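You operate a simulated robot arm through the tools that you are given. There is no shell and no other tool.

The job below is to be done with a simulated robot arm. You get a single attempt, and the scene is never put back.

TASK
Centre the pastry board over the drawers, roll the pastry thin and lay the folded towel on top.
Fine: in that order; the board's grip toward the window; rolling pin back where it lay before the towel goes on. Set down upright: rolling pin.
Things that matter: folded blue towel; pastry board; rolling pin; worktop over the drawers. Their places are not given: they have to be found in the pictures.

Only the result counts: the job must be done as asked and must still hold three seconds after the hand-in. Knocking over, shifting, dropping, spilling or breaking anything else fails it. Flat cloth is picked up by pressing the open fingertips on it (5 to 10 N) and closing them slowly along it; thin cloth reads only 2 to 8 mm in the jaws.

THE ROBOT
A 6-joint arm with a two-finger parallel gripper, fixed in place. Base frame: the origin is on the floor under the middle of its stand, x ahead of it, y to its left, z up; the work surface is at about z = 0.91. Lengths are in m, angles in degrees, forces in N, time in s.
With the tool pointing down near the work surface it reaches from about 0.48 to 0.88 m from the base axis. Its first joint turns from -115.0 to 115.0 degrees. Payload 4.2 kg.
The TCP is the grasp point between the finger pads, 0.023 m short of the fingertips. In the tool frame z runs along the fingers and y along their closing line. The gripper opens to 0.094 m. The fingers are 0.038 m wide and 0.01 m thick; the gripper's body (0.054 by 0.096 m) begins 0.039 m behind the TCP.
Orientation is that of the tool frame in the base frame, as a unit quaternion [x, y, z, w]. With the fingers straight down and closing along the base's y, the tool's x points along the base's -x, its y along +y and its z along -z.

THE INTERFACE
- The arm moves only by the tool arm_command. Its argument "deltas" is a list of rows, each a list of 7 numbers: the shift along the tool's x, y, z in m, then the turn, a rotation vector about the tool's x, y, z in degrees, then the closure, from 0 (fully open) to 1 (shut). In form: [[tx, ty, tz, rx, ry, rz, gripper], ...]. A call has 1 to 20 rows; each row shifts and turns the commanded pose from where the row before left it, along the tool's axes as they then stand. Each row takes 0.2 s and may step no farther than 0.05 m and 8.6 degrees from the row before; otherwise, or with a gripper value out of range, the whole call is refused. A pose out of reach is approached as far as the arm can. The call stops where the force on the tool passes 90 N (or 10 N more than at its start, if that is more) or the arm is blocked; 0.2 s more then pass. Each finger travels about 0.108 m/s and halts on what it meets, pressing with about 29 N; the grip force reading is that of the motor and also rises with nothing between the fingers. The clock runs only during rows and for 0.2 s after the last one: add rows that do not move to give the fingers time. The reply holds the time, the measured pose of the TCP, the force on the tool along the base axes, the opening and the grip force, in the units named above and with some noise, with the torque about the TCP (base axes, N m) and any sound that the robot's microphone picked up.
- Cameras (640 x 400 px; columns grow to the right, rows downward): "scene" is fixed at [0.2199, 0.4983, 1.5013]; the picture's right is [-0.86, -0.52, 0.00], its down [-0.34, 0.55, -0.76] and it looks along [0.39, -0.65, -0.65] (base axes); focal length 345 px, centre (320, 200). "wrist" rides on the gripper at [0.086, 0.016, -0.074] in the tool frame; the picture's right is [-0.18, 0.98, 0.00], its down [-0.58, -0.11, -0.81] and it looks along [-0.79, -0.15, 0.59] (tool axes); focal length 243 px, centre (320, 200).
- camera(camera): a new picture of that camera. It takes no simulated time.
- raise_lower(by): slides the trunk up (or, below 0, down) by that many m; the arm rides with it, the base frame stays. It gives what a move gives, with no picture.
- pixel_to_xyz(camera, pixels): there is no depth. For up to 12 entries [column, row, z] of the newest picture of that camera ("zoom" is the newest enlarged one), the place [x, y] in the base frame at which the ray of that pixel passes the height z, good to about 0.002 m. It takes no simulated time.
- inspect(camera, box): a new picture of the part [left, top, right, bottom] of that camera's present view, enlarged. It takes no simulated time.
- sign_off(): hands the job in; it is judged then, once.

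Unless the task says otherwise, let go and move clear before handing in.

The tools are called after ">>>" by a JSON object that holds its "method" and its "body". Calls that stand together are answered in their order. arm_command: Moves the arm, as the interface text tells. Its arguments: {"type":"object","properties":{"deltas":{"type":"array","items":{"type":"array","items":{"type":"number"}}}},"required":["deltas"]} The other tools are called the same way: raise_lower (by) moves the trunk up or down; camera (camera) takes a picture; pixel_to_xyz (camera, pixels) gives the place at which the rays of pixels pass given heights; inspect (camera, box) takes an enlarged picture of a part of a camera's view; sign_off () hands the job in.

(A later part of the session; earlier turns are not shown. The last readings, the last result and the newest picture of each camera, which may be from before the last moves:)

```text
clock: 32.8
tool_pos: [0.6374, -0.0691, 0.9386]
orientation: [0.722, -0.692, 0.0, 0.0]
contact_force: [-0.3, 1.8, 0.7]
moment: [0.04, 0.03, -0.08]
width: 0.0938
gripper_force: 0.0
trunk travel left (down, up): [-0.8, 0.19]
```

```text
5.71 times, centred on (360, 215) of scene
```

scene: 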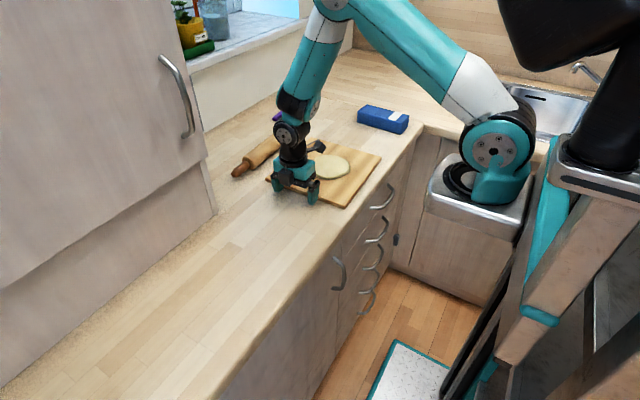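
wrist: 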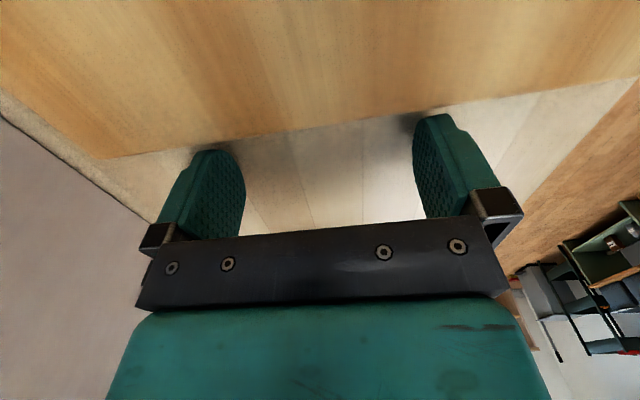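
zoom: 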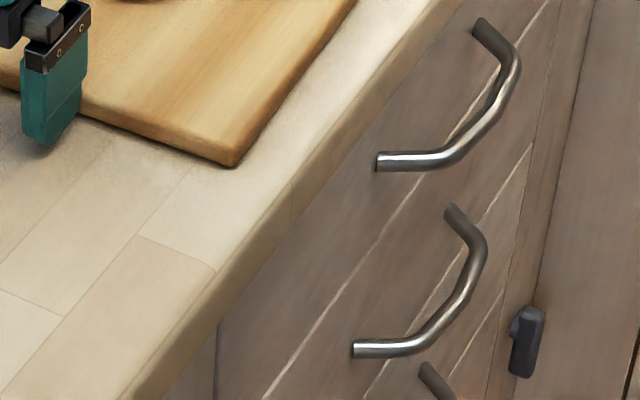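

The board's centre is now near (0.632, -0.217). Because the drawer fronts are seen edge-on from the scene camera, I'll back off, lift and view them square-on with the wrist camera before the final push.

>>> {"method": "arm_command", "body": {"deltas": [[-0.012, 0, 0, 0, 0, 0, 0], [0, 0, -0.05, 0, 0, 0, 0], [0, 0, -0.05, 0, 0, 0, 0], [0, 0, -0.05, 0, 0, 0, 0], [0, 0, -0.05, 0, 0, 0, 0], [0.033, 0.0339, 0, 0, 0, 0, 0], [0.033, 0.0339, 0, 0, 0, 0, 0], [0.033, 0.0339, 0, 0, 0, 0, 0], [0.033, 0.0339, 0, 0, 0, 0, 0], [0.033, 0.0339, 0, 0, 0, 0, 0], [0.033, 0.0339, 0, 0, 0, 0, 0], [0.033, 0.0339, 0, 0, 0, 0, 0]]}}

>>> {"method": "arm_command", "body": {"deltas": [[0, 0, 0, 0, 0, 8.2, 0], [0, 0, 0, 0, 0, 8.2, 0], [0, 0, 0, 0, 0, 8.2, 0], [0, 0, 0, 0, 0, 8.2, 0], [0, 0, 0, 0, 0, 8.2, 0], [0, 0, 0, 0, 0, 8.2, 0], [0, 0, 0, 0, 0, 8.2, 0], [0, 0, 0, 0, 0, 8.2, 0], [0, 0, 0, 0, 0, 8.2, 0], [0, 0, 0, 0, 0, 8.2, 0], [0, 0, 0, 0, 0, 8.0, 0], [0, 0, 0, 0, 0, 0, 0]]}}

>>> {"method": "camera", "body": {"camera": "wrist"}}

>>> {"method": "camera", "body": {"camera": "scene"}}

```text
clock: 35.4
tool_pos: [0.4091, -0.2964, 1.1395]
orientation: [0.722, -0.692, 0.0, 0.0]
contact_force: [-0.2, 0.7, 0.4]
moment: [-0.01, 0.03, 0.0]
width: 0.094
gripper_force: 0.0
trunk travel left (down, up): [-0.8, 0.19]
```

```text
clock: 38.0
tool_pos: [0.4079, -0.2976, 1.1377]
orientation: [-0.019, 1.0, 0.0, 0.0]
contact_force: [0.3, -0.6, -0.2]
moment: [0.0, 0.02, 0.0]
width: 0.0939
gripper_force: 0.1
trunk travel left (down, up): [-0.8, 0.19]
```

```text
taken
```

wrist: 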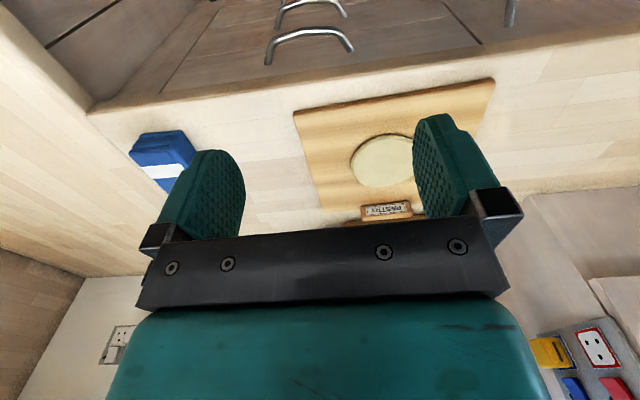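

```text
taken
```

scene: 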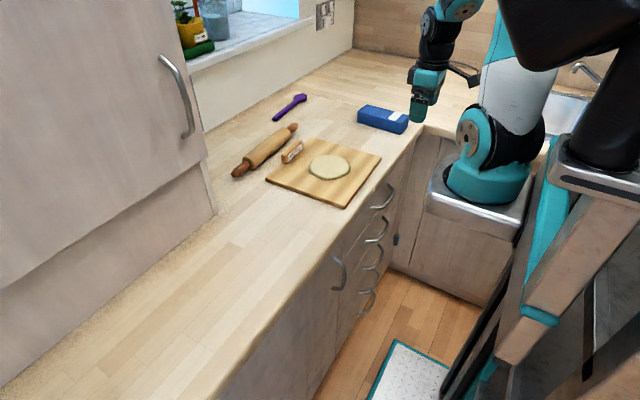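

This view shows the drawer fronts square-on: the top handle spans (268,62)–(352,50), and the unit's seams meet the worktop near (162,93) and (479,43). I'll enlarge and measure.

>>> {"method": "inspect", "body": {"camera": "wrist", "box": [80, 0, 520, 220]}}

>>> {"method": "inspect", "body": {"camera": "wrist", "box": [400, 0, 560, 100]}}

>>> {"method": "inspect", "body": {"camera": "wrist", "box": [80, 0, 240, 120]}}

>>> {"method": "pixel_to_xyz", "body": {"camera": "wrist", "pixels": [[162, 93, 0.87], [479, 43, 0.87], [162, 93, 0.88], [479, 43, 0.88], [268, 62, 0.82], [352, 50, 0.82], [268, 62, 0.8], [352, 50, 0.8], [95, 108, 0.91], [560, 42, 0.91], [300, 82, 0.91], [400, 68, 0.91]]}}

>>> {"method": "pixel_to_xyz", "body": {"camera": "wrist", "pixels": [[293, 112, 0.922], [494, 80, 0.922], [325, 208, 0.922], [384, 160, 0.93], [362, 206, 0.93], [412, 202, 0.93], [132, 135, 0.95], [183, 131, 0.95], [130, 152, 0.91]]}}

```text
1.45 times, centred on (300, 110) of wrist
```

zoom: 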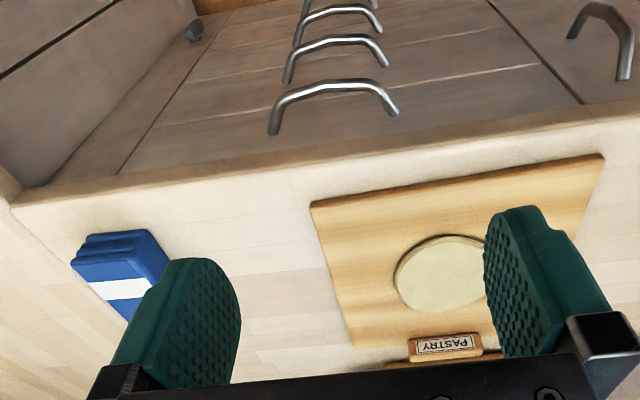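

```text
4.00 times, centred on (480, 50) of wrist
```

zoom: 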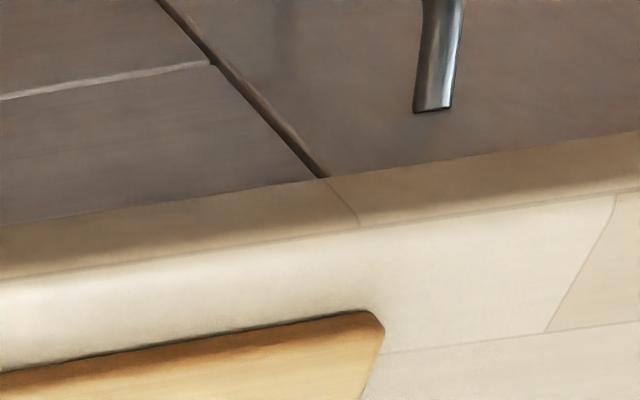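

```text
3.33 times, centred on (160, 60) of wrist
```

zoom: 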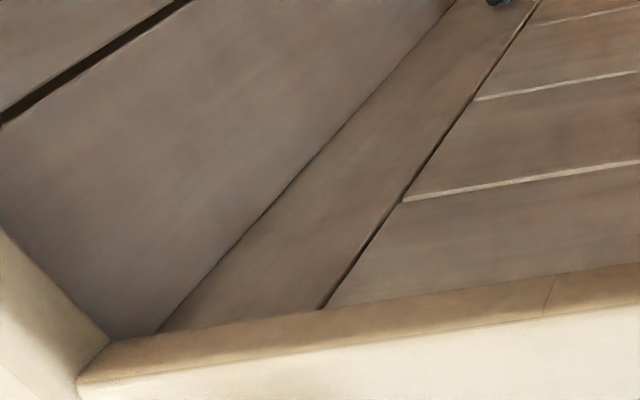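

```text
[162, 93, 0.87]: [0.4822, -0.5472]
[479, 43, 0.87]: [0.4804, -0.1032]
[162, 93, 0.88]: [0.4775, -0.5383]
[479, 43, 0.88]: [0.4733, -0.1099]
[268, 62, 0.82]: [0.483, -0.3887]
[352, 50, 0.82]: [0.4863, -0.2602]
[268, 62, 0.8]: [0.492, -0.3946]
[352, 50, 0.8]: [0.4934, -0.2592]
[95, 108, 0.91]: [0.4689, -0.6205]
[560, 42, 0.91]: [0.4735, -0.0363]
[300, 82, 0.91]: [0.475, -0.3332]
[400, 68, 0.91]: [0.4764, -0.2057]
```

```text
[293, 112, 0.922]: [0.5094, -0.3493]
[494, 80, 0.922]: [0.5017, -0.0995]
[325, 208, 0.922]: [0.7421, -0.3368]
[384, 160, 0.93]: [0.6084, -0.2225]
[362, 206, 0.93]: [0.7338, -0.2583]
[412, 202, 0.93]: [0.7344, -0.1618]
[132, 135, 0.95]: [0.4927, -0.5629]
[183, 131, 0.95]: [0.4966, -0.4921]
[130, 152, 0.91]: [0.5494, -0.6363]
```

Cross-checking both views puts the drawer fronts at x≈0.503, running y≈-0.585 to -0.088, with the handle's middle at y≈-0.33. The board must therefore go about 0.115 m further, to y≈-0.333. I'll turn the fingers square to the counter and set them down again beside the board's left edge.

>>> {"method": "arm_command", "body": {"deltas": [[0, 0, 0, 0, 0, -8.5, 0], [0, 0, 0, 0, 0, -8.5, 0], [0, 0, 0, 0, 0, -8.5, 0], [0, 0, 0, 0, 0, -8.5, 0], [0, 0, 0, 0, 0, -8.5, 0], [0, 0, 0, 0, 0, -8.5, 0], [0, 0, 0, 0, 0, -8.5, 0], [0, 0, 0, 0, 0, -8.5, 0], [0, 0, 0, 0, 0, -8.5, 0], [0, 0, 0, 0, 0, -8.5, 0], [0, 0, 0, 0, 0, -2.8, 0], [-0.0354, -0.0324, 0, 0, 0, 0, 0], [-0.0354, -0.0324, 0, 0, 0, 0, 0], [-0.0354, -0.0324, 0, 0, 0, 0, 0], [-0.0354, -0.0324, 0, 0, 0, 0, 0], [-0.0354, -0.0324, 0, 0, 0, 0, 0], [-0.0354, -0.0324, 0, 0, 0, 0, 0], [-0.0354, -0.0324, 0, 0, 0, 0, 0], [0, 0, 0, 0, 0, 0, 0]]}}

>>> {"method": "camera", "body": {"camera": "scene"}}

```text
clock: 42.0
tool_pos: [0.6384, -0.0502, 1.1369]
orientation: [0.708, -0.706, 0.0, 0.0]
contact_force: [-0.2, 0.4, -0.5]
moment: [0.02, -0.02, 0.0]
width: 0.0942
gripper_force: 0.1
trunk travel left (down, up): [-0.8, 0.19]
```

```text
taken
```

scene: 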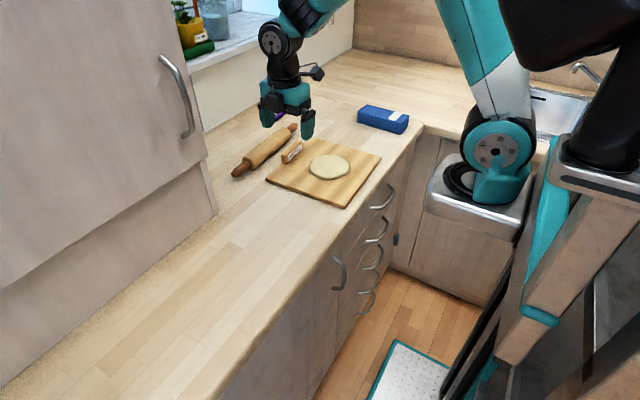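

The gripper is above the free strip left of the board. I'll lower it and push the remaining distance to TCP y≈-0.184.

>>> {"method": "arm_command", "body": {"deltas": [[0, 0, 0.045, 0, 0, 0, 0], [0, 0, 0.045, 0, 0, 0, 0], [0, 0, 0.045, 0, 0, 0, 0], [0, 0, 0.035, 0, 0, 0, 0], [0, 0, 0.02, 0, 0, 0, 0], [0, 0, 0.008, 0, 0, 0, 0], [0, 0, 0, 0, 0, 0, 0], [0.008, 0, 0, 0, 0, 0, 0], [0.006, 0, 0, 0, 0, 0, 0], [0.006, 0, 0, 0, 0, 0, 0], [0.006, 0, 0, 0, 0, 0, 0], [0.006, 0, 0, 0, 0, 0, 0]]}}

>>> {"method": "inspect", "body": {"camera": "scene", "box": [220, 100, 420, 230]}}

```text
clock: 44.6
tool_pos: [0.6367, -0.082, 0.9387]
orientation: [0.708, -0.706, 0.0, 0.0]
contact_force: [0.1, 2.5, 0.0]
moment: [0.01, -0.03, 0.09]
width: 0.094
gripper_force: 0.1
trunk travel left (down, up): [-0.8, 0.19]
```

```text
3.08 times, centred on (320, 165) of scene
```

zoom: 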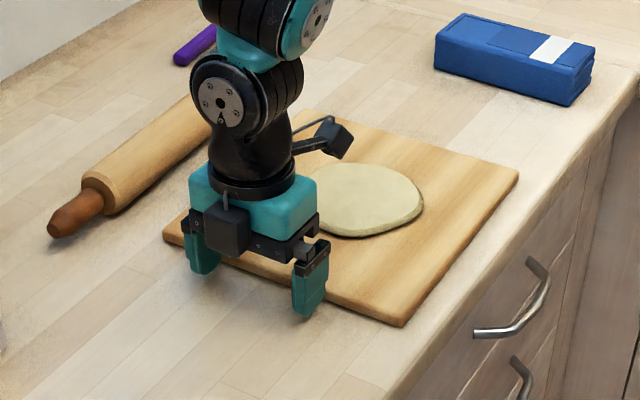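

Contact again at about 2.5 N. I'll push the last 0.10 m, slowing at the end.

>>> {"method": "arm_command", "body": {"deltas": [[0.01, 0, 0, 0, 0, 0, 0], [0.013, 0, 0, 0, 0, 0, 0], [0.013, 0, 0, 0, 0, 0, 0], [0.013, 0, 0, 0, 0, 0, 0], [0.013, 0, 0, 0, 0, 0, 0], [0.013, 0, 0, 0, 0, 0, 0], [0.01, 0, 0, 0, 0, 0, 0], [0.007, 0, 0, 0, 0, 0, 0], [0.005, 0, 0, 0, 0, 0, 0], [0.003, 0, 0, 0, 0, 0, 0]]}}

>>> {"method": "camera", "body": {"camera": "scene"}}

>>> {"method": "inspect", "body": {"camera": "scene", "box": [230, 90, 430, 220]}}

```text
clock: 46.8
tool_pos: [0.6338, -0.1827, 0.9396]
orientation: [0.708, -0.706, 0.0, 0.0]
contact_force: [0.6, 2.0, -1.3]
moment: [0.04, 0.04, 0.01]
width: 0.0942
gripper_force: 0.1
trunk travel left (down, up): [-0.8, 0.19]
```

```text
taken
```

scene: 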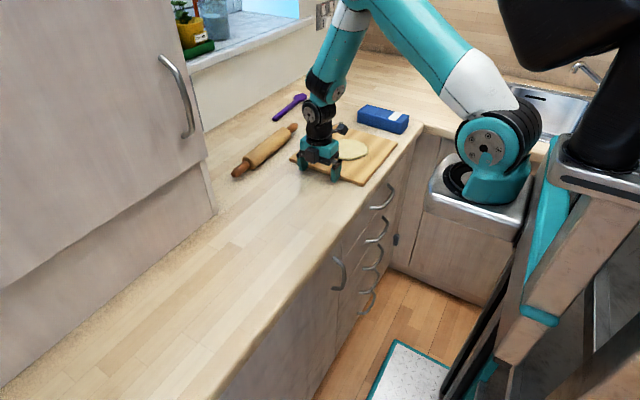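

```text
3.08 times, centred on (330, 155) of scene
```

zoom: 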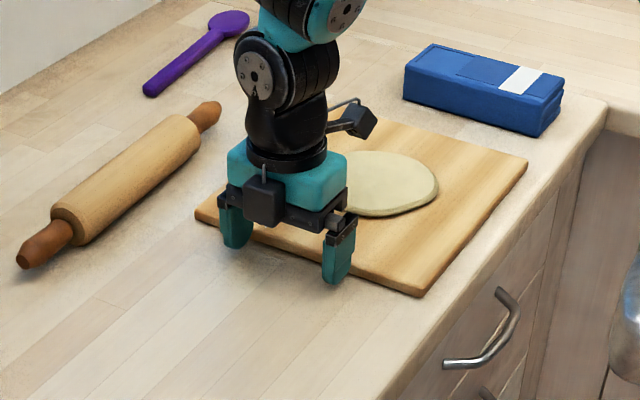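

The board is in place with its front-right corner near scene (394,148), and the dough sits unchanged on it. I'll back off, rise and move over the parked pin to pick it up again.

>>> {"method": "arm_command", "body": {"deltas": [[-0.012, 0, 0, 0, 0, 0, 0], [0, 0, -0.04, 0, 0, 0, 0], [0, 0, -0.04, 0, 0, 0, 0], [0, 0, -0.04, 0, 0, 0, 0], [0.0054, -0.0403, 0, 0, 0, 0, 0], [0.0054, -0.0403, 0, 0, 0, 0, 0], [0.0054, -0.0403, 0, 0, 0, 0, 0], [0.0054, -0.0403, 0, 0, 0, 0, 0], [0.0054, -0.0403, 0, 0, 0, -2.3, 0], [0, 0, 0, 0, 0, 0, 0]]}}

>>> {"method": "camera", "body": {"camera": "wrist"}}

>>> {"method": "camera", "body": {"camera": "scene"}}

>>> {"method": "inspect", "body": {"camera": "scene", "box": [220, 90, 420, 220]}}

```text
clock: 49.0
tool_pos: [0.839, -0.1942, 1.0617]
orientation: [0.722, -0.692, -0.001, -0.001]
contact_force: [0.1, -0.1, 0.4]
moment: [-0.02, 0.0, -0.01]
width: 0.0937
gripper_force: 0.1
trunk travel left (down, up): [-0.8, 0.19]
```

```text
taken
```

wrist: 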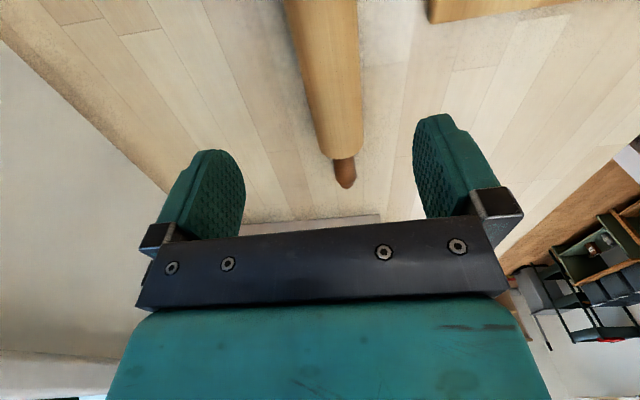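

```text
taken
```

scene: 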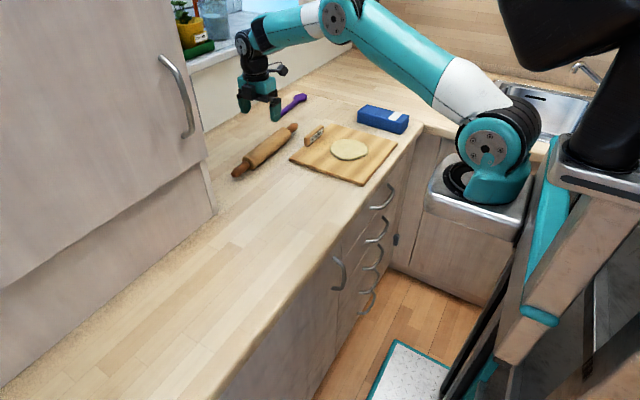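

```text
3.08 times, centred on (320, 155) of scene
```

zoom: 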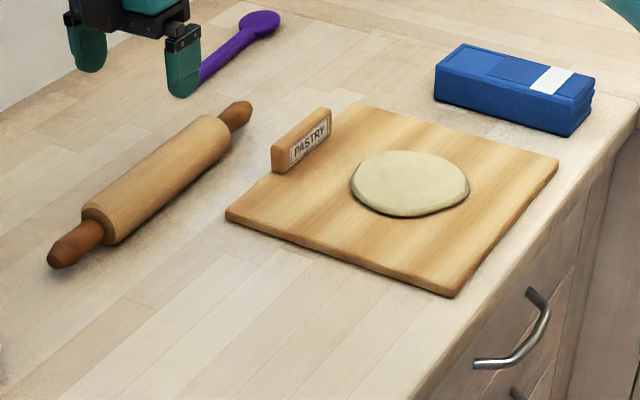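

All four board corners are now visible in the zoom: (226,212), (452,292), (558,157) and (352,104). I'll compute the board's pose, the dough and the pin axis.

>>> {"method": "pixel_to_xyz", "body": {"camera": "zoom", "pixels": [[226, 211, 0.922], [452, 289, 0.922], [558, 156, 0.922], [352, 103, 0.922], [410, 180, 0.93], [351, 185, 0.922], [470, 188, 0.922], [405, 216, 0.922], [412, 151, 0.93], [302, 150, 0.922], [272, 170, 0.925], [331, 133, 0.925]]}}

>>> {"method": "pixel_to_xyz", "body": {"camera": "wrist", "pixels": [[345, 187, 0.9335], [341, 157, 0.9335], [322, 155, 0.9335], [362, 155, 0.9335], [284, 0, 0.9335], [355, 0, 0.9335], [432, 22, 0.922]]}}

```text
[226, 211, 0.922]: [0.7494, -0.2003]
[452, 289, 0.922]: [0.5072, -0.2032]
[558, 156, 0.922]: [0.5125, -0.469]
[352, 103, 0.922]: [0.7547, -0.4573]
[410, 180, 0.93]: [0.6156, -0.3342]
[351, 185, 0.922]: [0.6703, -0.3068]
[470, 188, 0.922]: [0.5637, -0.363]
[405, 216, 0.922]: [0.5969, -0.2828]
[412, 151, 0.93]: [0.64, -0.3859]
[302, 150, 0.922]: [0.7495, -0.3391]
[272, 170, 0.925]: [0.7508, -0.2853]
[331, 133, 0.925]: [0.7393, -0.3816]
```

```text
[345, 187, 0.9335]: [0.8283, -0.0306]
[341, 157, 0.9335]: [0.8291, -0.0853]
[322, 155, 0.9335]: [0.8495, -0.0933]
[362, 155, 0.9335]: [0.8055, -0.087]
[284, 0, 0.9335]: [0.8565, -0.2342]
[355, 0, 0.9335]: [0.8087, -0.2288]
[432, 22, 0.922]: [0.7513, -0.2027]
```

The board's centre is (0.631, -0.3325), which is centred on the drawers with its grip facing the window. The pin's axis is at x≈0.831 under me, so I'll shift 7 mm, lower, and grasp it.

>>> {"method": "arm_command", "body": {"deltas": [[0, 0.007, 0.03, 0, 0, 0, 0], [0, 0, 0.03, 0, 0, 0, 0], [0, 0, 0.03, 0, 0, 0, 0], [0, 0, 0.02, 0, 0, 0, 0], [0, 0, 0.007, 0, 0, 0, 0], [0, 0, 0, 0, 0, 0, 0.2], [0, 0, 0, 0, 0, 0, 0.35], [0, 0, 0, 0, 0, 0, 0.45], [0, 0, 0, 0, 0, 0, 0.5], [0, 0, 0, 0, 0, 0, 0.6], [0, 0, 0, 0, 0, 0, 0.8], [0, 0, 0, 0, 0, 0, 1], [0, 0, 0, 0, 0, 0, 1]]}}

>>> {"method": "camera", "body": {"camera": "wrist"}}

```text
clock: 51.8
tool_pos: [0.8309, -0.1967, 0.9433]
orientation: [0.722, -0.692, -0.001, 0.0]
contact_force: [-0.6, -1.4, 1.3]
moment: [0.29, 0.1, 0.37]
width: 0.0473
gripper_force: 28.7
trunk travel left (down, up): [-0.8, 0.19]
```

```text
taken
```

wrist: 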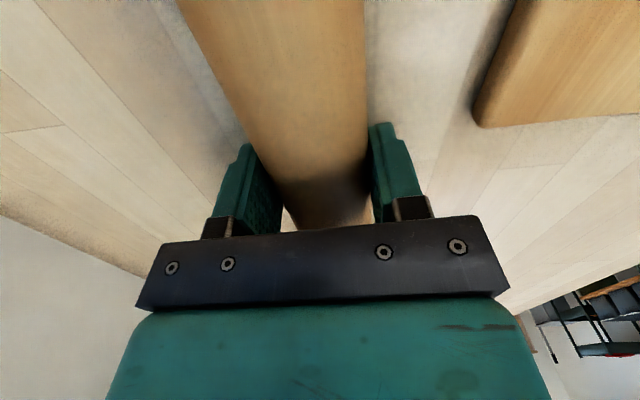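

The pin is gripped again at 0.0473 m. I'll lift it and carry it over the dough centre (0.616, -0.33), keeping it along y so it clears the board's grip block and the towel.

>>> {"method": "arm_command", "body": {"deltas": [[0, 0, -0.01, 0, 0, 0, 1], [0, 0, -0.03, 0, 0, 0, 1], [0, 0, -0.03, 0, 0, 0, 1], [0, 0, -0.02, 0, 0, 0, 1], [0.0186, 0.0367, 0, 0, 0, 0, 1], [0.0186, 0.0367, 0, 0, 0, 0, 1], [0.0186, 0.0367, 0, 0, 0, 0, 1], [0.0186, 0.0367, 0, 0, 0, 0, 1], [0.0186, 0.0367, 0, 0, 0, 0, 1], [0.0186, 0.0367, 0, 0, 0, 0, 1], [0, 0, 0, 0, 0, 0, 1]]}}

>>> {"method": "camera", "body": {"camera": "scene"}}

>>> {"method": "inspect", "body": {"camera": "scene", "box": [270, 80, 430, 210]}}

>>> {"method": "camera", "body": {"camera": "wrist"}}

```text
clock: 54.2
tool_pos: [0.6127, -0.3184, 1.0333]
orientation: [0.722, -0.691, -0.001, 0.0]
contact_force: [-0.1, 0.3, -2.5]
moment: [0.04, 0.01, 0.01]
width: 0.0479
gripper_force: 28.9
trunk travel left (down, up): [-0.8, 0.19]
```

```text
taken
```

scene: 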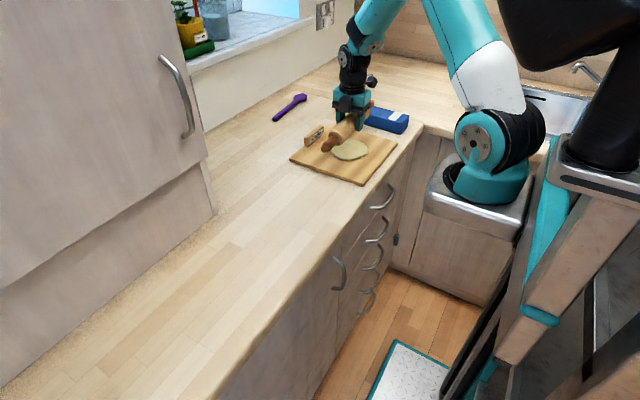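

```text
3.08 times, centred on (350, 145) of scene
```

zoom: 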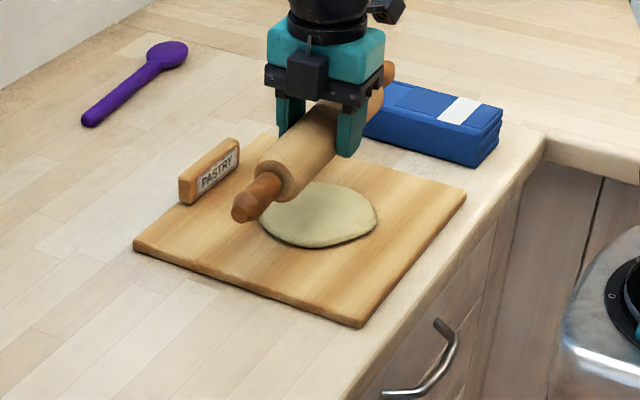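

```text
taken
```

wrist: 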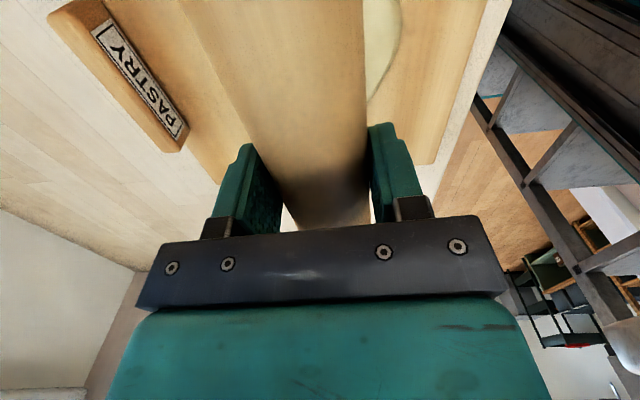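

The pin hangs over the dough and clears the grip block. I'll lower toward it and then feel for contact in small steps.

>>> {"method": "arm_command", "body": {"deltas": [[0, 0, 0.02, 0, 0, 0, 1], [0, 0, 0.02, 0, 0, 0, 1], [0, 0, 0.015, 0, 0, 0, 1], [0, 0, 0.005, 0, 0, 0, 1], [0, 0, 0, 0, 0, 0, 1]]}}

>>> {"method": "arm_command", "body": {"deltas": [[0, 0, 0.002, 0, 0, 0, 1], [0, 0, 0.002, 0, 0, 0, 1], [0, 0, 0, 0, 0, 0, 1]]}}

>>> {"method": "arm_command", "body": {"deltas": [[0, 0, 0.002, 0, 0, 0, 1], [0, 0, 0, 0, 0, 0, 1]]}}

```text
clock: 55.4
tool_pos: [0.6149, -0.3194, 0.9731]
orientation: [0.722, -0.692, 0.0, 0.0]
contact_force: [0.0, 0.4, -3.2]
moment: [0.0, -0.03, 0.01]
width: 0.0476
gripper_force: 29.3
trunk travel left (down, up): [-0.8, 0.19]
```

```text
clock: 56.2
tool_pos: [0.616, -0.3184, 0.9697]
orientation: [0.722, -0.692, 0.0, 0.0]
contact_force: [0.6, 0.4, -3.7]
moment: [0.0, -0.01, 0.01]
width: 0.0477
gripper_force: 28.9
trunk travel left (down, up): [-0.8, 0.19]
```

```text
clock: 56.8
tool_pos: [0.6134, -0.317, 0.9662]
orientation: [0.722, -0.692, 0.0, 0.0]
contact_force: [0.3, 0.7, -3.1]
moment: [0.04, -0.01, 0.0]
width: 0.0475
gripper_force: 29.0
trunk travel left (down, up): [-0.8, 0.19]
```

No contact yet at z≈0.966 (force still the pin's weight). I'll keep stepping down 2 mm at a time.

>>> {"method": "arm_command", "body": {"deltas": [[0, 0, 0.002, 0, 0, 0, 1], [0, 0, 0, 0, 0, 0, 1]]}}

>>> {"method": "arm_command", "body": {"deltas": [[0, 0, 0.002, 0, 0, 0, 1], [0, 0, 0, 0, 0, 0, 1]]}}

>>> {"method": "inspect", "body": {"camera": "scene", "box": [290, 90, 400, 200]}}

```text
clock: 57.4
tool_pos: [0.6156, -0.3163, 0.9635]
orientation: [0.722, -0.692, 0.0, 0.0]
contact_force: [-0.4, -0.5, -4.5]
moment: [0.04, 0.0, -0.02]
width: 0.0477
gripper_force: 29.3
trunk travel left (down, up): [-0.8, 0.19]
```

```text
clock: 58.0
tool_pos: [0.6156, -0.3175, 0.9619]
orientation: [0.722, -0.691, 0.0, 0.0]
contact_force: [-0.4, -0.6, -3.1]
moment: [-0.01, -0.02, -0.01]
width: 0.0477
gripper_force: 28.9
trunk travel left (down, up): [-0.8, 0.19]
```

```text
3.64 times, centred on (345, 145) of scene
```

zoom: 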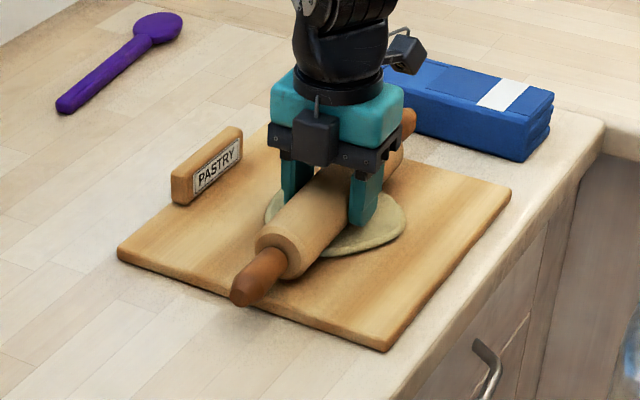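

>>> {"method": "arm_command", "body": {"deltas": [[0, 0, 0.001, 0, 0, 0, 1], [0, 0, 0, 0, 0, 0, 1]]}}

>>> {"method": "arm_command", "body": {"deltas": [[0, 0, 0.001, 0, 0, 0, 1], [0, 0, 0, 0, 0, 0, 1]]}}

>>> {"method": "arm_command", "body": {"deltas": [[0, 0, 0.001, 0, 0, 0, 1], [0, 0, 0, 0, 0, 0, 1]]}}

>>> {"method": "arm_command", "body": {"deltas": [[0, 0, 0.001, 0, 0, 0, 1], [0, 0, 0, 0, 0, 0, 1]]}}

```text
clock: 58.6
tool_pos: [0.6142, -0.3157, 0.9604]
orientation: [0.721, -0.692, 0.001, 0.001]
contact_force: [0.3, 0.9, -3.8]
moment: [0.09, 0.03, -0.02]
width: 0.0476
gripper_force: 29.1
trunk travel left (down, up): [-0.8, 0.19]
```

```text
clock: 59.2
tool_pos: [0.6145, -0.3182, 0.9604]
orientation: [0.722, -0.692, 0.0, 0.0]
contact_force: [1.1, -0.7, -3.5]
moment: [0.03, 0.01, 0.0]
width: 0.0479
gripper_force: 29.1
trunk travel left (down, up): [-0.8, 0.19]
```

```text
clock: 59.8
tool_pos: [0.6136, -0.3174, 0.9602]
orientation: [0.721, -0.693, 0.0, -0.001]
contact_force: [-0.5, 0.1, -4.7]
moment: [0.03, 0.03, 0.0]
width: 0.0474
gripper_force: 29.1
trunk travel left (down, up): [-0.8, 0.19]
```

```text
clock: 60.4
tool_pos: [0.6142, -0.3181, 0.9593]
orientation: [0.722, -0.692, 0.0, 0.0]
contact_force: [1.0, -0.1, -4.0]
moment: [-0.02, 0.03, 0.03]
width: 0.0477
gripper_force: 29.7
trunk travel left (down, up): [-0.8, 0.19]
```

>>> {"method": "inspect", "body": {"camera": "scene", "box": [310, 100, 390, 190]}}

>>> {"method": "arm_command", "body": {"deltas": [[0, 0, 0.001, 0, 0, 0, 1], [0, 0, 0, 0, 0, 0, 1]]}}

>>> {"method": "arm_command", "body": {"deltas": [[0, 0, 0.001, 0, 0, 0, 1], [0, 0, 0, 0, 0, 0, 1]]}}

```text
4.44 times, centred on (350, 145) of scene
```

zoom: 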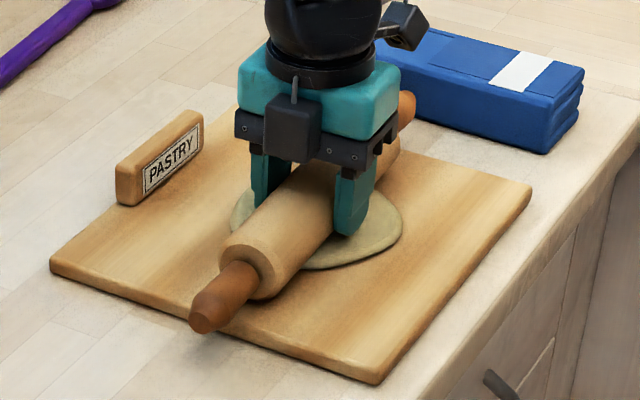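

```text
clock: 61.0
tool_pos: [0.6152, -0.3172, 0.9588]
orientation: [0.723, -0.691, 0.002, 0.0]
contact_force: [1.7, 0.5, 5.2]
moment: [-0.87, -0.09, 0.18]
width: 0.0477
gripper_force: 29.1
trunk travel left (down, up): [-0.8, 0.19]
```

```text
clock: 61.6
tool_pos: [0.6152, -0.3182, 0.9592]
orientation: [0.722, -0.692, 0.001, 0.0]
contact_force: [3.3, 0.8, 18.5]
moment: [-0.15, -0.09, 0.06]
width: 0.0474
gripper_force: 29.0
trunk travel left (down, up): [-0.8, 0.19]
```

The pin is now pressing with about 18–22 N at TCP z≈0.9585. I'll look at the dough before moving the pin.

>>> {"method": "inspect", "body": {"camera": "scene", "box": [310, 100, 390, 190]}}

>>> {"method": "camera", "body": {"camera": "wrist"}}

```text
4.44 times, centred on (350, 145) of scene
```

zoom: 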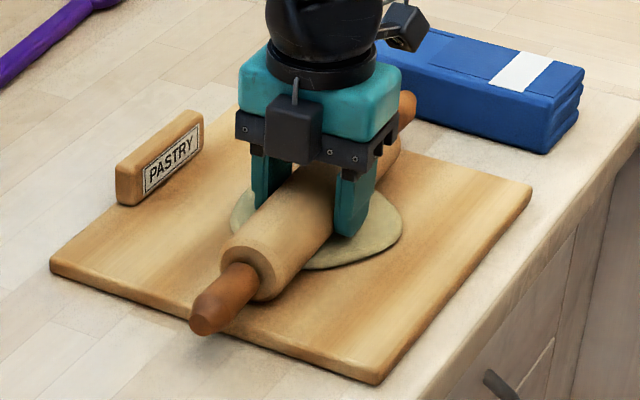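

```text
taken
```

wrist: 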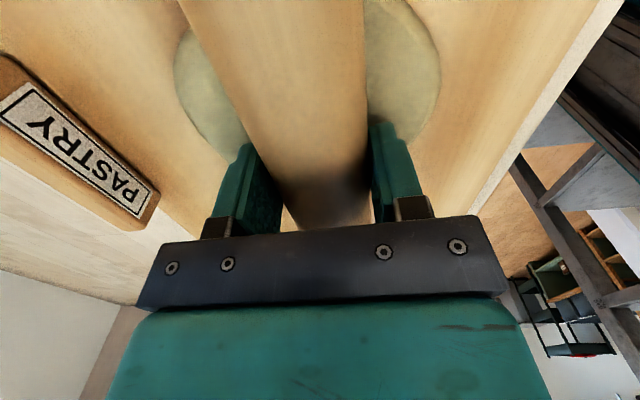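

The dough shows on both sides of the barrel and looks unchanged so far. I'll try a short stroke toward the counter edge while pressing, and watch the sideways force and whether the board stays put.

>>> {"method": "arm_command", "body": {"deltas": [[0, 0.004, 0, 0, 0, 0, 1], [0, 0.006, 0, 0, 0, 0, 1], [0, 0.006, 0, 0, 0, 0, 1], [0, 0.004, 0, 0, 0, 0, 1]]}}

>>> {"method": "inspect", "body": {"camera": "scene", "box": [310, 100, 390, 190]}}

```text
clock: 62.6
tool_pos: [0.5938, -0.3186, 0.9577]
orientation: [0.721, -0.692, 0.0, -0.001]
contact_force: [8.3, -0.9, 15.9]
moment: [0.14, -0.26, -0.06]
width: 0.0475
gripper_force: 28.8
trunk travel left (down, up): [-0.8, 0.19]
```

```text
4.44 times, centred on (350, 145) of scene
```

zoom: 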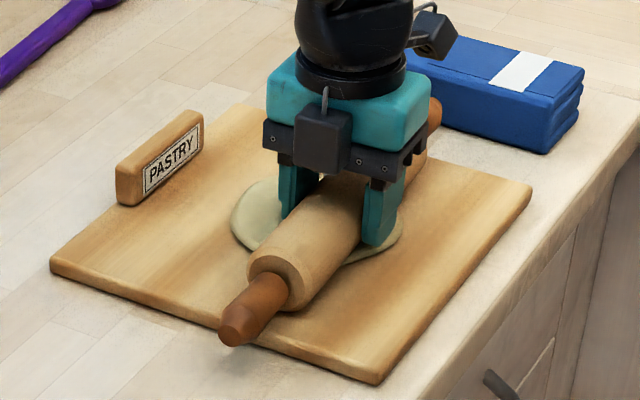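

The board did not move (its corners are still at (118,205) and (380,383)), with 8 N sideways at about 19 N of press. I'll roll back across the dough to its far side and watch for thinning.

>>> {"method": "arm_command", "body": {"deltas": [[0, 0.006, 0, 0, 0, 0, 1], [0, 0.006, 0, 0, 0, 0, 1], [0, 0.004, 0, 0, 0, 0, 1], [0, -0.006, 0, 0, 0, 0, 1], [0, -0.008, 0, 0, 0, 0, 1], [0, -0.008, 0, 0, 0, 0, 1], [0, -0.008, 0, 0, 0, 0, 1], [0, -0.008, 0, 0, 0, 0, 1], [0, -0.008, 0, 0, 0, 0, 1], [0, -0.008, 0, 0, 0, 0, 1], [0, -0.008, 0, 0, 0, 0, 1], [0, -0.008, 0, 0, 0, 0, 1], [0, -0.006, 0, 0, 0, 0, 1]]}}

>>> {"method": "inspect", "body": {"camera": "scene", "box": [300, 90, 400, 195]}}

```text
clock: 65.4
tool_pos: [0.6531, -0.3169, 0.9575]
orientation: [0.721, -0.693, -0.001, 0.0]
contact_force: [-10.3, -0.4, 22.8]
moment: [0.19, 0.39, 0.18]
width: 0.0476
gripper_force: 29.4
trunk travel left (down, up): [-0.8, 0.19]
```

```text
3.81 times, centred on (350, 142) of scene
```

zoom: 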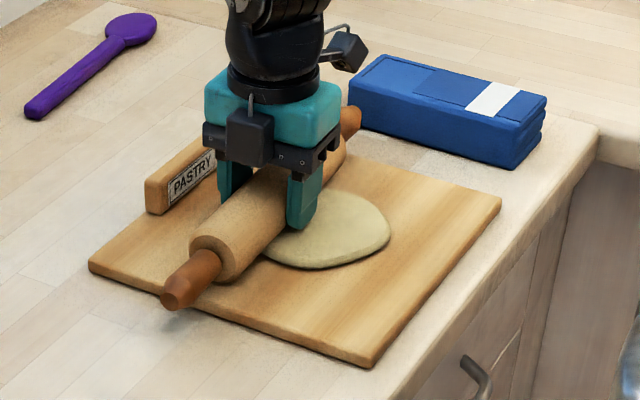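

The dough outline looks about the same after one stroke, so I'll do more full strokes under the same press and then lift for a clear look.

>>> {"method": "arm_command", "body": {"deltas": [[0, 0.008, 0, 0, 0, 0, 1], [0, 0.01, 0, 0, 0, 0, 1], [0, 0.01, 0, 0, 0, 0, 1], [0, 0.01, 0, 0, 0, 0, 1], [0, 0.01, 0, 0, 0, 0, 1], [0, 0.01, 0, 0, 0, 0, 1], [0, 0.01, 0, 0, 0, 0, 1], [0, 0.008, 0, 0, 0, 0, 1], [0, -0.008, 0, 0, 0, 0, 1], [0, -0.01, 0, 0, 0, 0, 1], [0, -0.01, 0, 0, 0, 0, 1], [0, -0.01, 0, 0, 0, 0, 1], [0, -0.008, 0, 0, 0, 0, 1]]}}

>>> {"method": "inspect", "body": {"camera": "scene", "box": [300, 90, 400, 195]}}

>>> {"method": "arm_command", "body": {"deltas": [[0, 0, -0.01, 0, 0, 0, 1], [0, 0, -0.03, 0, 0, 0, 1], [0, 0, -0.03, 0, 0, 0, 1], [0, 0, 0, 0, 0, 0, 1]]}}

>>> {"method": "inspect", "body": {"camera": "scene", "box": [300, 90, 400, 195]}}

>>> {"method": "camera", "body": {"camera": "wrist"}}

```text
clock: 68.2
tool_pos: [0.624, -0.3154, 0.9566]
orientation: [0.723, -0.691, 0.001, 0.001]
contact_force: [-10.7, -1.5, 26.8]
moment: [0.33, 0.42, 0.3]
width: 0.0474
gripper_force: 28.7
trunk travel left (down, up): [-0.8, 0.19]
```

```text
3.81 times, centred on (350, 142) of scene
```

zoom: 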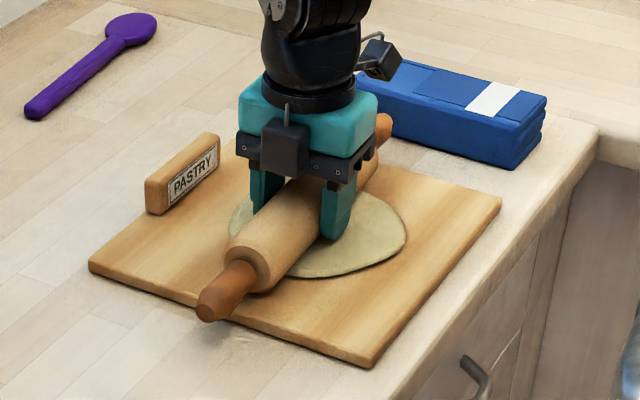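

```text
clock: 69.2
tool_pos: [0.623, -0.3157, 1.0282]
orientation: [0.722, -0.692, 0.0, 0.0]
contact_force: [-0.1, 0.3, -3.2]
moment: [0.03, 0.01, 0.03]
width: 0.0475
gripper_force: 28.8
trunk travel left (down, up): [-0.8, 0.19]
```

```text
3.81 times, centred on (350, 142) of scene
```

zoom: 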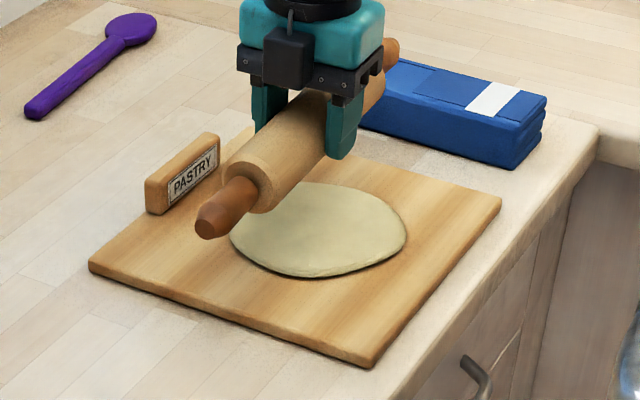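

```text
taken
```

wrist: 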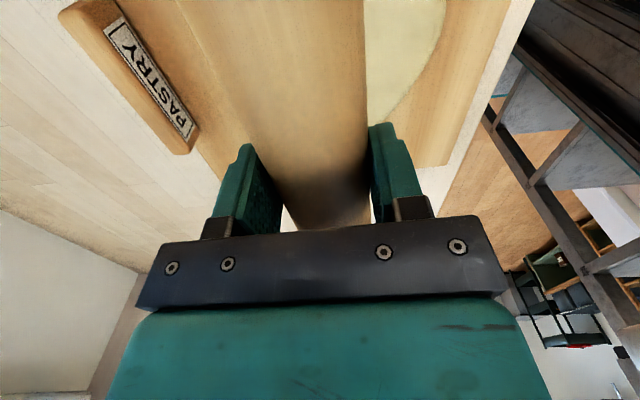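

The dough has spread from about 38 px to 46 px wide, so the strokes are thinning it, and the board has not moved. I'll lower again and do more full strokes.

>>> {"method": "arm_command", "body": {"deltas": [[0, 0, 0.03, 0, 0, 0, 1], [0, 0, 0.03, 0, 0, 0, 1], [0, 0, 0.008, 0, 0, 0, 1], [0, 0, 0.002, 0, 0, 0, 1], [0, 0.01, 0.0005, 0, 0, 0, 1], [0, 0.012, 0, 0, 0, 0, 1], [0, 0.012, 0, 0, 0, 0, 1], [0, 0.012, 0, 0, 0, 0, 1], [0, 0.01, 0, 0, 0, 0, 1], [0, -0.012, 0, 0, 0, 0, 1], [0, -0.012, 0, 0, 0, 0, 1], [0, -0.012, 0, 0, 0, 0, 1], [0, -0.012, 0, 0, 0, 0, 1], [0, -0.012, 0, 0, 0, 0, 1], [0, -0.012, 0, 0, 0, 0, 1], [0, -0.012, 0, 0, 0, 0, 1], [0, -0.012, 0, 0, 0, 0, 1], [0, -0.01, 0, 0, 0, 0, 1]]}}

>>> {"method": "inspect", "body": {"camera": "scene", "box": [300, 90, 400, 195]}}

```text
clock: 73.0
tool_pos: [0.6753, -0.3136, 0.958]
orientation: [0.721, -0.693, 0.001, 0.0]
contact_force: [-12.5, -0.6, 32.2]
moment: [0.13, 0.45, 0.12]
width: 0.0475
gripper_force: 28.4
trunk travel left (down, up): [-0.8, 0.19]
```

```text
3.81 times, centred on (350, 142) of scene
```

zoom: 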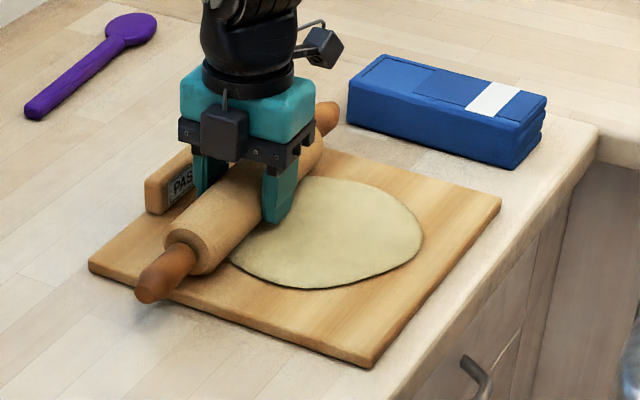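

The sheet keeps growing (now to about (422,240) in the zoom) with the board unmoved. I'll continue with two more full strokes, keeping the press near 30 N.

>>> {"method": "arm_command", "body": {"deltas": [[0, 0.012, 0, 0, 0, 0, 1], [0, 0.013, 0, 0, 0, 0, 1], [0, 0.013, 0, 0, 0, 0, 1], [0, 0.013, 0, 0, 0, 0, 1], [0, 0.013, 0, 0, 0, 0, 1], [0, 0.013, 0, 0, 0, 0, 1], [0, 0.013, 0, 0, 0, 0, 1], [0, 0.013, 0, 0, 0, 0, 1], [0, 0.012, 0, 0, 0, 0, 1], [0, -0.012, 0, 0, 0, 0, 1], [0, -0.013, 0, 0, 0, 0, 1], [0, -0.013, 0, 0, 0, 0, 1], [0, -0.013, 0, 0, 0, 0, 1], [0, -0.013, 0, 0, 0, 0, 1], [0, -0.013, 0, 0, 0, 0, 1], [0, -0.013, 0, 0, 0, 0, 1], [0, -0.013, 0, 0, 0, 0, 1], [0, -0.012, 0, 0, 0, 0, 1]]}}

>>> {"method": "inspect", "body": {"camera": "scene", "box": [300, 90, 400, 195]}}

```text
clock: 76.8
tool_pos: [0.6746, -0.3134, 0.9554]
orientation: [0.722, -0.692, 0.001, -0.001]
contact_force: [-2.3, 0.2, 2.2]
moment: [0.61, 0.08, 0.2]
width: 0.0473
gripper_force: 28.7
trunk travel left (down, up): [-0.8, 0.19]
```

```text
3.81 times, centred on (350, 142) of scene
```

zoom: 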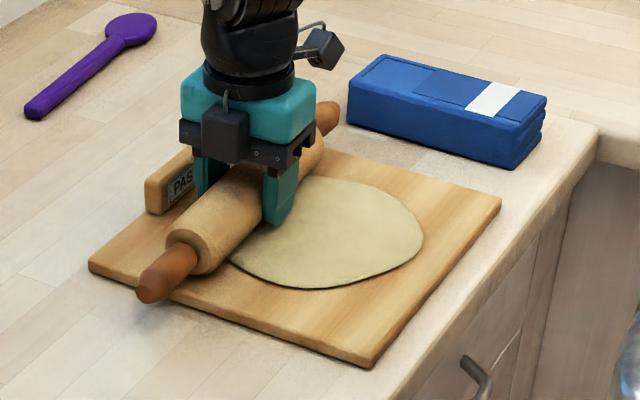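

The press force has dropped to about 2 N at the same height, so the sheet has thinned. I'll press 1.5 mm further and stroke again to see if it thins more.

>>> {"method": "arm_command", "body": {"deltas": [[0, 0.004, 0.001, 0, 0, 0, 1], [0, 0.012, 0.0005, 0, 0, 0, 1], [0, 0.013, 0, 0, 0, 0, 1], [0, 0.013, 0, 0, 0, 0, 1]]}}

>>> {"method": "arm_command", "body": {"deltas": [[0, 0.013, 0, 0, 0, 0, 1], [0, 0.013, 0, 0, 0, 0, 1], [0, 0.013, 0, 0, 0, 0, 1], [0, 0.013, 0, 0, 0, 0, 1], [0, 0.013, 0, 0, 0, 0, 1], [0, 0.008, 0, 0, 0, 0, 1]]}}

>>> {"method": "inspect", "body": {"camera": "scene", "box": [300, 90, 400, 195]}}

```text
clock: 77.8
tool_pos: [0.633, -0.3146, 0.9552]
orientation: [0.723, -0.691, 0.002, -0.001]
contact_force: [8.8, 0.0, 21.8]
moment: [0.58, -0.28, -0.18]
width: 0.0475
gripper_force: 29.5
trunk travel left (down, up): [-0.8, 0.19]
```

```text
clock: 79.2
tool_pos: [0.5604, -0.3191, 0.9539]
orientation: [0.722, -0.691, 0.0, 0.001]
contact_force: [6.5, 0.7, 16.6]
moment: [-0.63, -0.28, 0.29]
width: 0.0475
gripper_force: 29.3
trunk travel left (down, up): [-0.8, 0.19]
```

```text
3.81 times, centred on (350, 142) of scene
```

zoom: 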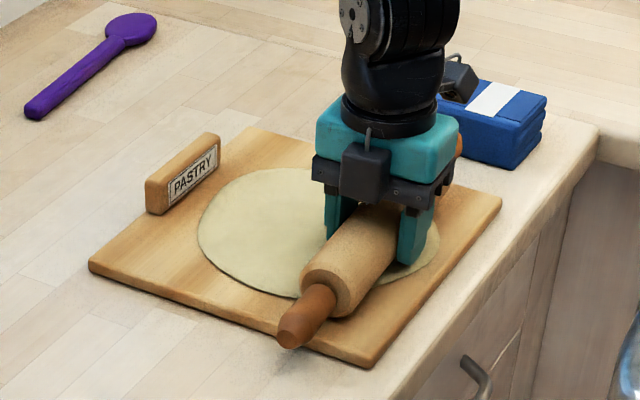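

The sheet is now much larger, spanning about (197,235) to (440,250) in the zoom. I'll lift the pin for a clear look at its size.

>>> {"method": "arm_command", "body": {"deltas": [[0, 0, -0.01, 0, 0, 0, 1], [0, 0, -0.03, 0, 0, 0, 1], [0, 0, -0.04, 0, 0, 0, 1], [0, 0, -0.02, 0, 0, 0, 1], [0, 0, 0, 0, 0, 0, 1]]}}

>>> {"method": "inspect", "body": {"camera": "scene", "box": [300, 90, 400, 195]}}

>>> {"method": "pixel_to_xyz", "body": {"camera": "zoom", "pixels": [[197, 235, 0.922], [440, 250, 0.922], [295, 298, 0.922], [89, 264, 0.922], [373, 362, 0.922], [501, 199, 0.922], [245, 127, 0.922]]}}

>>> {"method": "camera", "body": {"camera": "wrist"}}

```text
clock: 80.4
tool_pos: [0.5607, -0.3175, 1.0561]
orientation: [0.723, -0.691, 0.001, 0.0]
contact_force: [-0.2, 0.6, -3.2]
moment: [0.04, 0.0, 0.01]
width: 0.0476
gripper_force: 28.6
trunk travel left (down, up): [-0.8, 0.19]
```

```text
3.81 times, centred on (350, 142) of scene
```

zoom: 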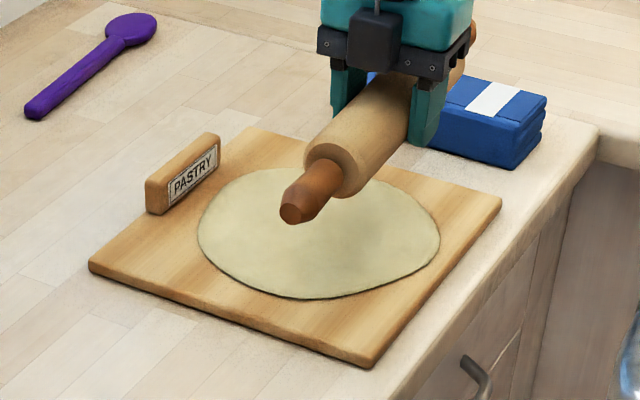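

```text
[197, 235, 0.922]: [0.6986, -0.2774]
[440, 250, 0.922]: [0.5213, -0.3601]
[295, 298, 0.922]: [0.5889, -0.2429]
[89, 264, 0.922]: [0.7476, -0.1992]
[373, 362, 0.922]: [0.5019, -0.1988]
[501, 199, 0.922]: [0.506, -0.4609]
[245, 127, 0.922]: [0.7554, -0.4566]
```

```text
taken
```

wrist: 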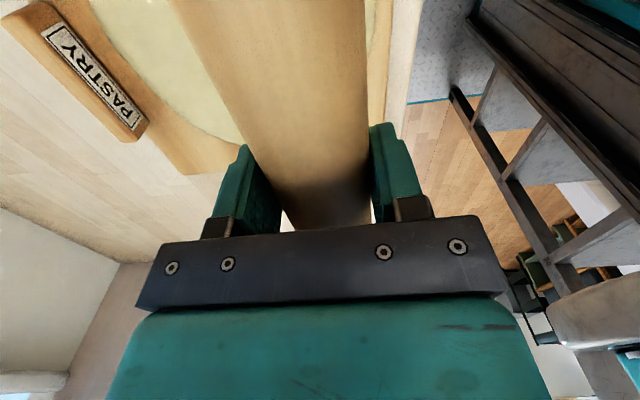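

The sheet is now about 0.19–0.20 m across (from 0.105 m), roughly 2 mm thick by the drop in pin height, and still within the board. I'll do one more full stroke to see whether it has levelled off.

>>> {"method": "arm_command", "body": {"deltas": [[0, 0, 0.03, 0, 0, 0, 1], [0, 0, 0.04, 0, 0, 0, 1], [0, 0, 0.025, 0, 0, 0, 1], [0, 0, 0.004, 0, 0, 0, 1], [0, -0.004, 0.001, 0, 0, 0, 1], [0, -0.012, 0, 0, 0, 0, 1], [0, -0.013, 0, 0, 0, 0, 1], [0, -0.013, 0, 0, 0, 0, 1], [0, -0.013, 0, 0, 0, 0, 1]]}}

>>> {"method": "inspect", "body": {"camera": "scene", "box": [300, 90, 400, 195]}}

```text
clock: 82.4
tool_pos: [0.616, -0.3172, 0.9552]
orientation: [0.721, -0.693, 0.001, 0.0]
contact_force: [0.6, 0.0, -3.4]
moment: [0.03, -0.01, -0.01]
width: 0.0476
gripper_force: 29.9
trunk travel left (down, up): [-0.8, 0.19]
```

```text
3.81 times, centred on (350, 142) of scene
```

zoom: 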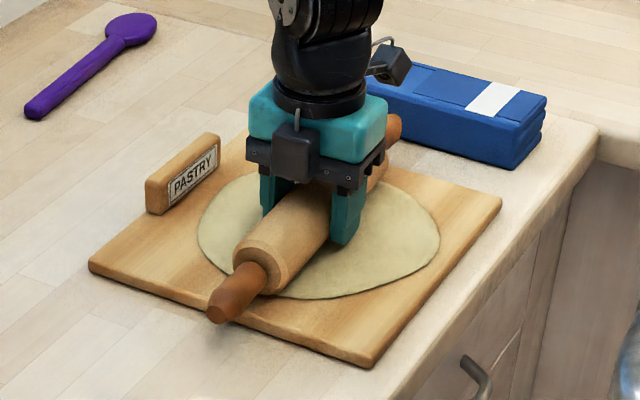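

There's no contact at this height any more (force is just the pin's weight), confirming the sheet has thinned. I'll step down until it touches again.

>>> {"method": "arm_command", "body": {"deltas": [[0, 0, 0.001, 0, 0, 0, 1], [0, 0, 0, 0, 0, 0, 1]]}}

>>> {"method": "arm_command", "body": {"deltas": [[0, 0, 0.001, 0, 0, 0, 1], [0, 0, 0, 0, 0, 0, 1]]}}

>>> {"method": "arm_command", "body": {"deltas": [[0, 0, 0.001, 0, 0, 0, 1], [0, 0, 0, 0, 0, 0, 1]]}}

```text
clock: 83.0
tool_pos: [0.6155, -0.3175, 0.9547]
orientation: [0.722, -0.692, 0.0, 0.0]
contact_force: [1.7, -0.6, 0.6]
moment: [0.36, -0.05, -0.13]
width: 0.0478
gripper_force: 29.4
trunk travel left (down, up): [-0.8, 0.19]
```

```text
clock: 83.6
tool_pos: [0.6154, -0.3179, 0.9541]
orientation: [0.722, -0.691, 0.001, 0.0]
contact_force: [-1.2, 3.2, 12.0]
moment: [0.4, 0.08, -0.11]
width: 0.0476
gripper_force: 28.4
trunk travel left (down, up): [-0.8, 0.19]
```

```text
clock: 84.2
tool_pos: [0.6148, -0.317, 0.9537]
orientation: [0.723, -0.691, 0.001, 0.0]
contact_force: [-1.6, 2.0, 24.3]
moment: [0.52, 0.1, 0.13]
width: 0.0475
gripper_force: 29.1
trunk travel left (down, up): [-0.8, 0.19]
```

Pressing at about 24 N again. I'll make a back-and-forth stroke and compare the sheet's outline.

>>> {"method": "arm_command", "body": {"deltas": [[0, -0.012, 0, 0, 0, 0, 1], [0, -0.013, 0, 0, 0, 0, 1], [0, -0.013, 0, 0, 0, 0, 1], [0, -0.013, 0, 0, 0, 0, 1], [0, 0.013, 0, 0, 0, 0, 1], [0, 0.013, 0, 0, 0, 0, 1], [0, 0.013, 0, 0, 0, 0, 1], [0, 0.013, 0, 0, 0, 0, 1], [0, 0.013, 0, 0, 0, 0, 1], [0, 0.013, 0, 0, 0, 0, 1]]}}

>>> {"method": "inspect", "body": {"camera": "scene", "box": [300, 90, 400, 195]}}

```text
clock: 86.4
tool_pos: [0.5867, -0.3199, 0.9521]
orientation: [0.722, -0.692, 0.0, -0.001]
contact_force: [7.4, 1.2, 20.0]
moment: [-0.23, -0.23, 0.02]
width: 0.0474
gripper_force: 28.4
trunk travel left (down, up): [-0.8, 0.19]
```

```text
3.81 times, centred on (350, 142) of scene
```

zoom: 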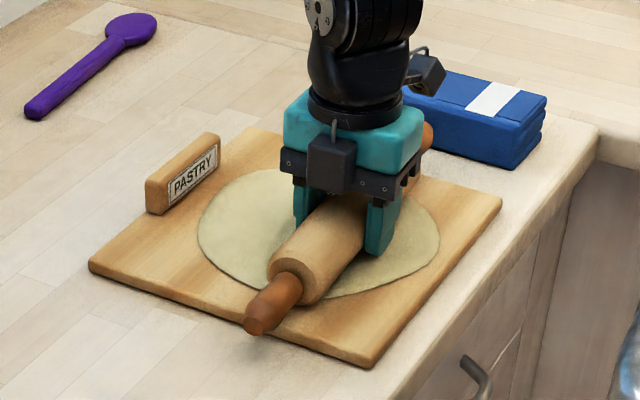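

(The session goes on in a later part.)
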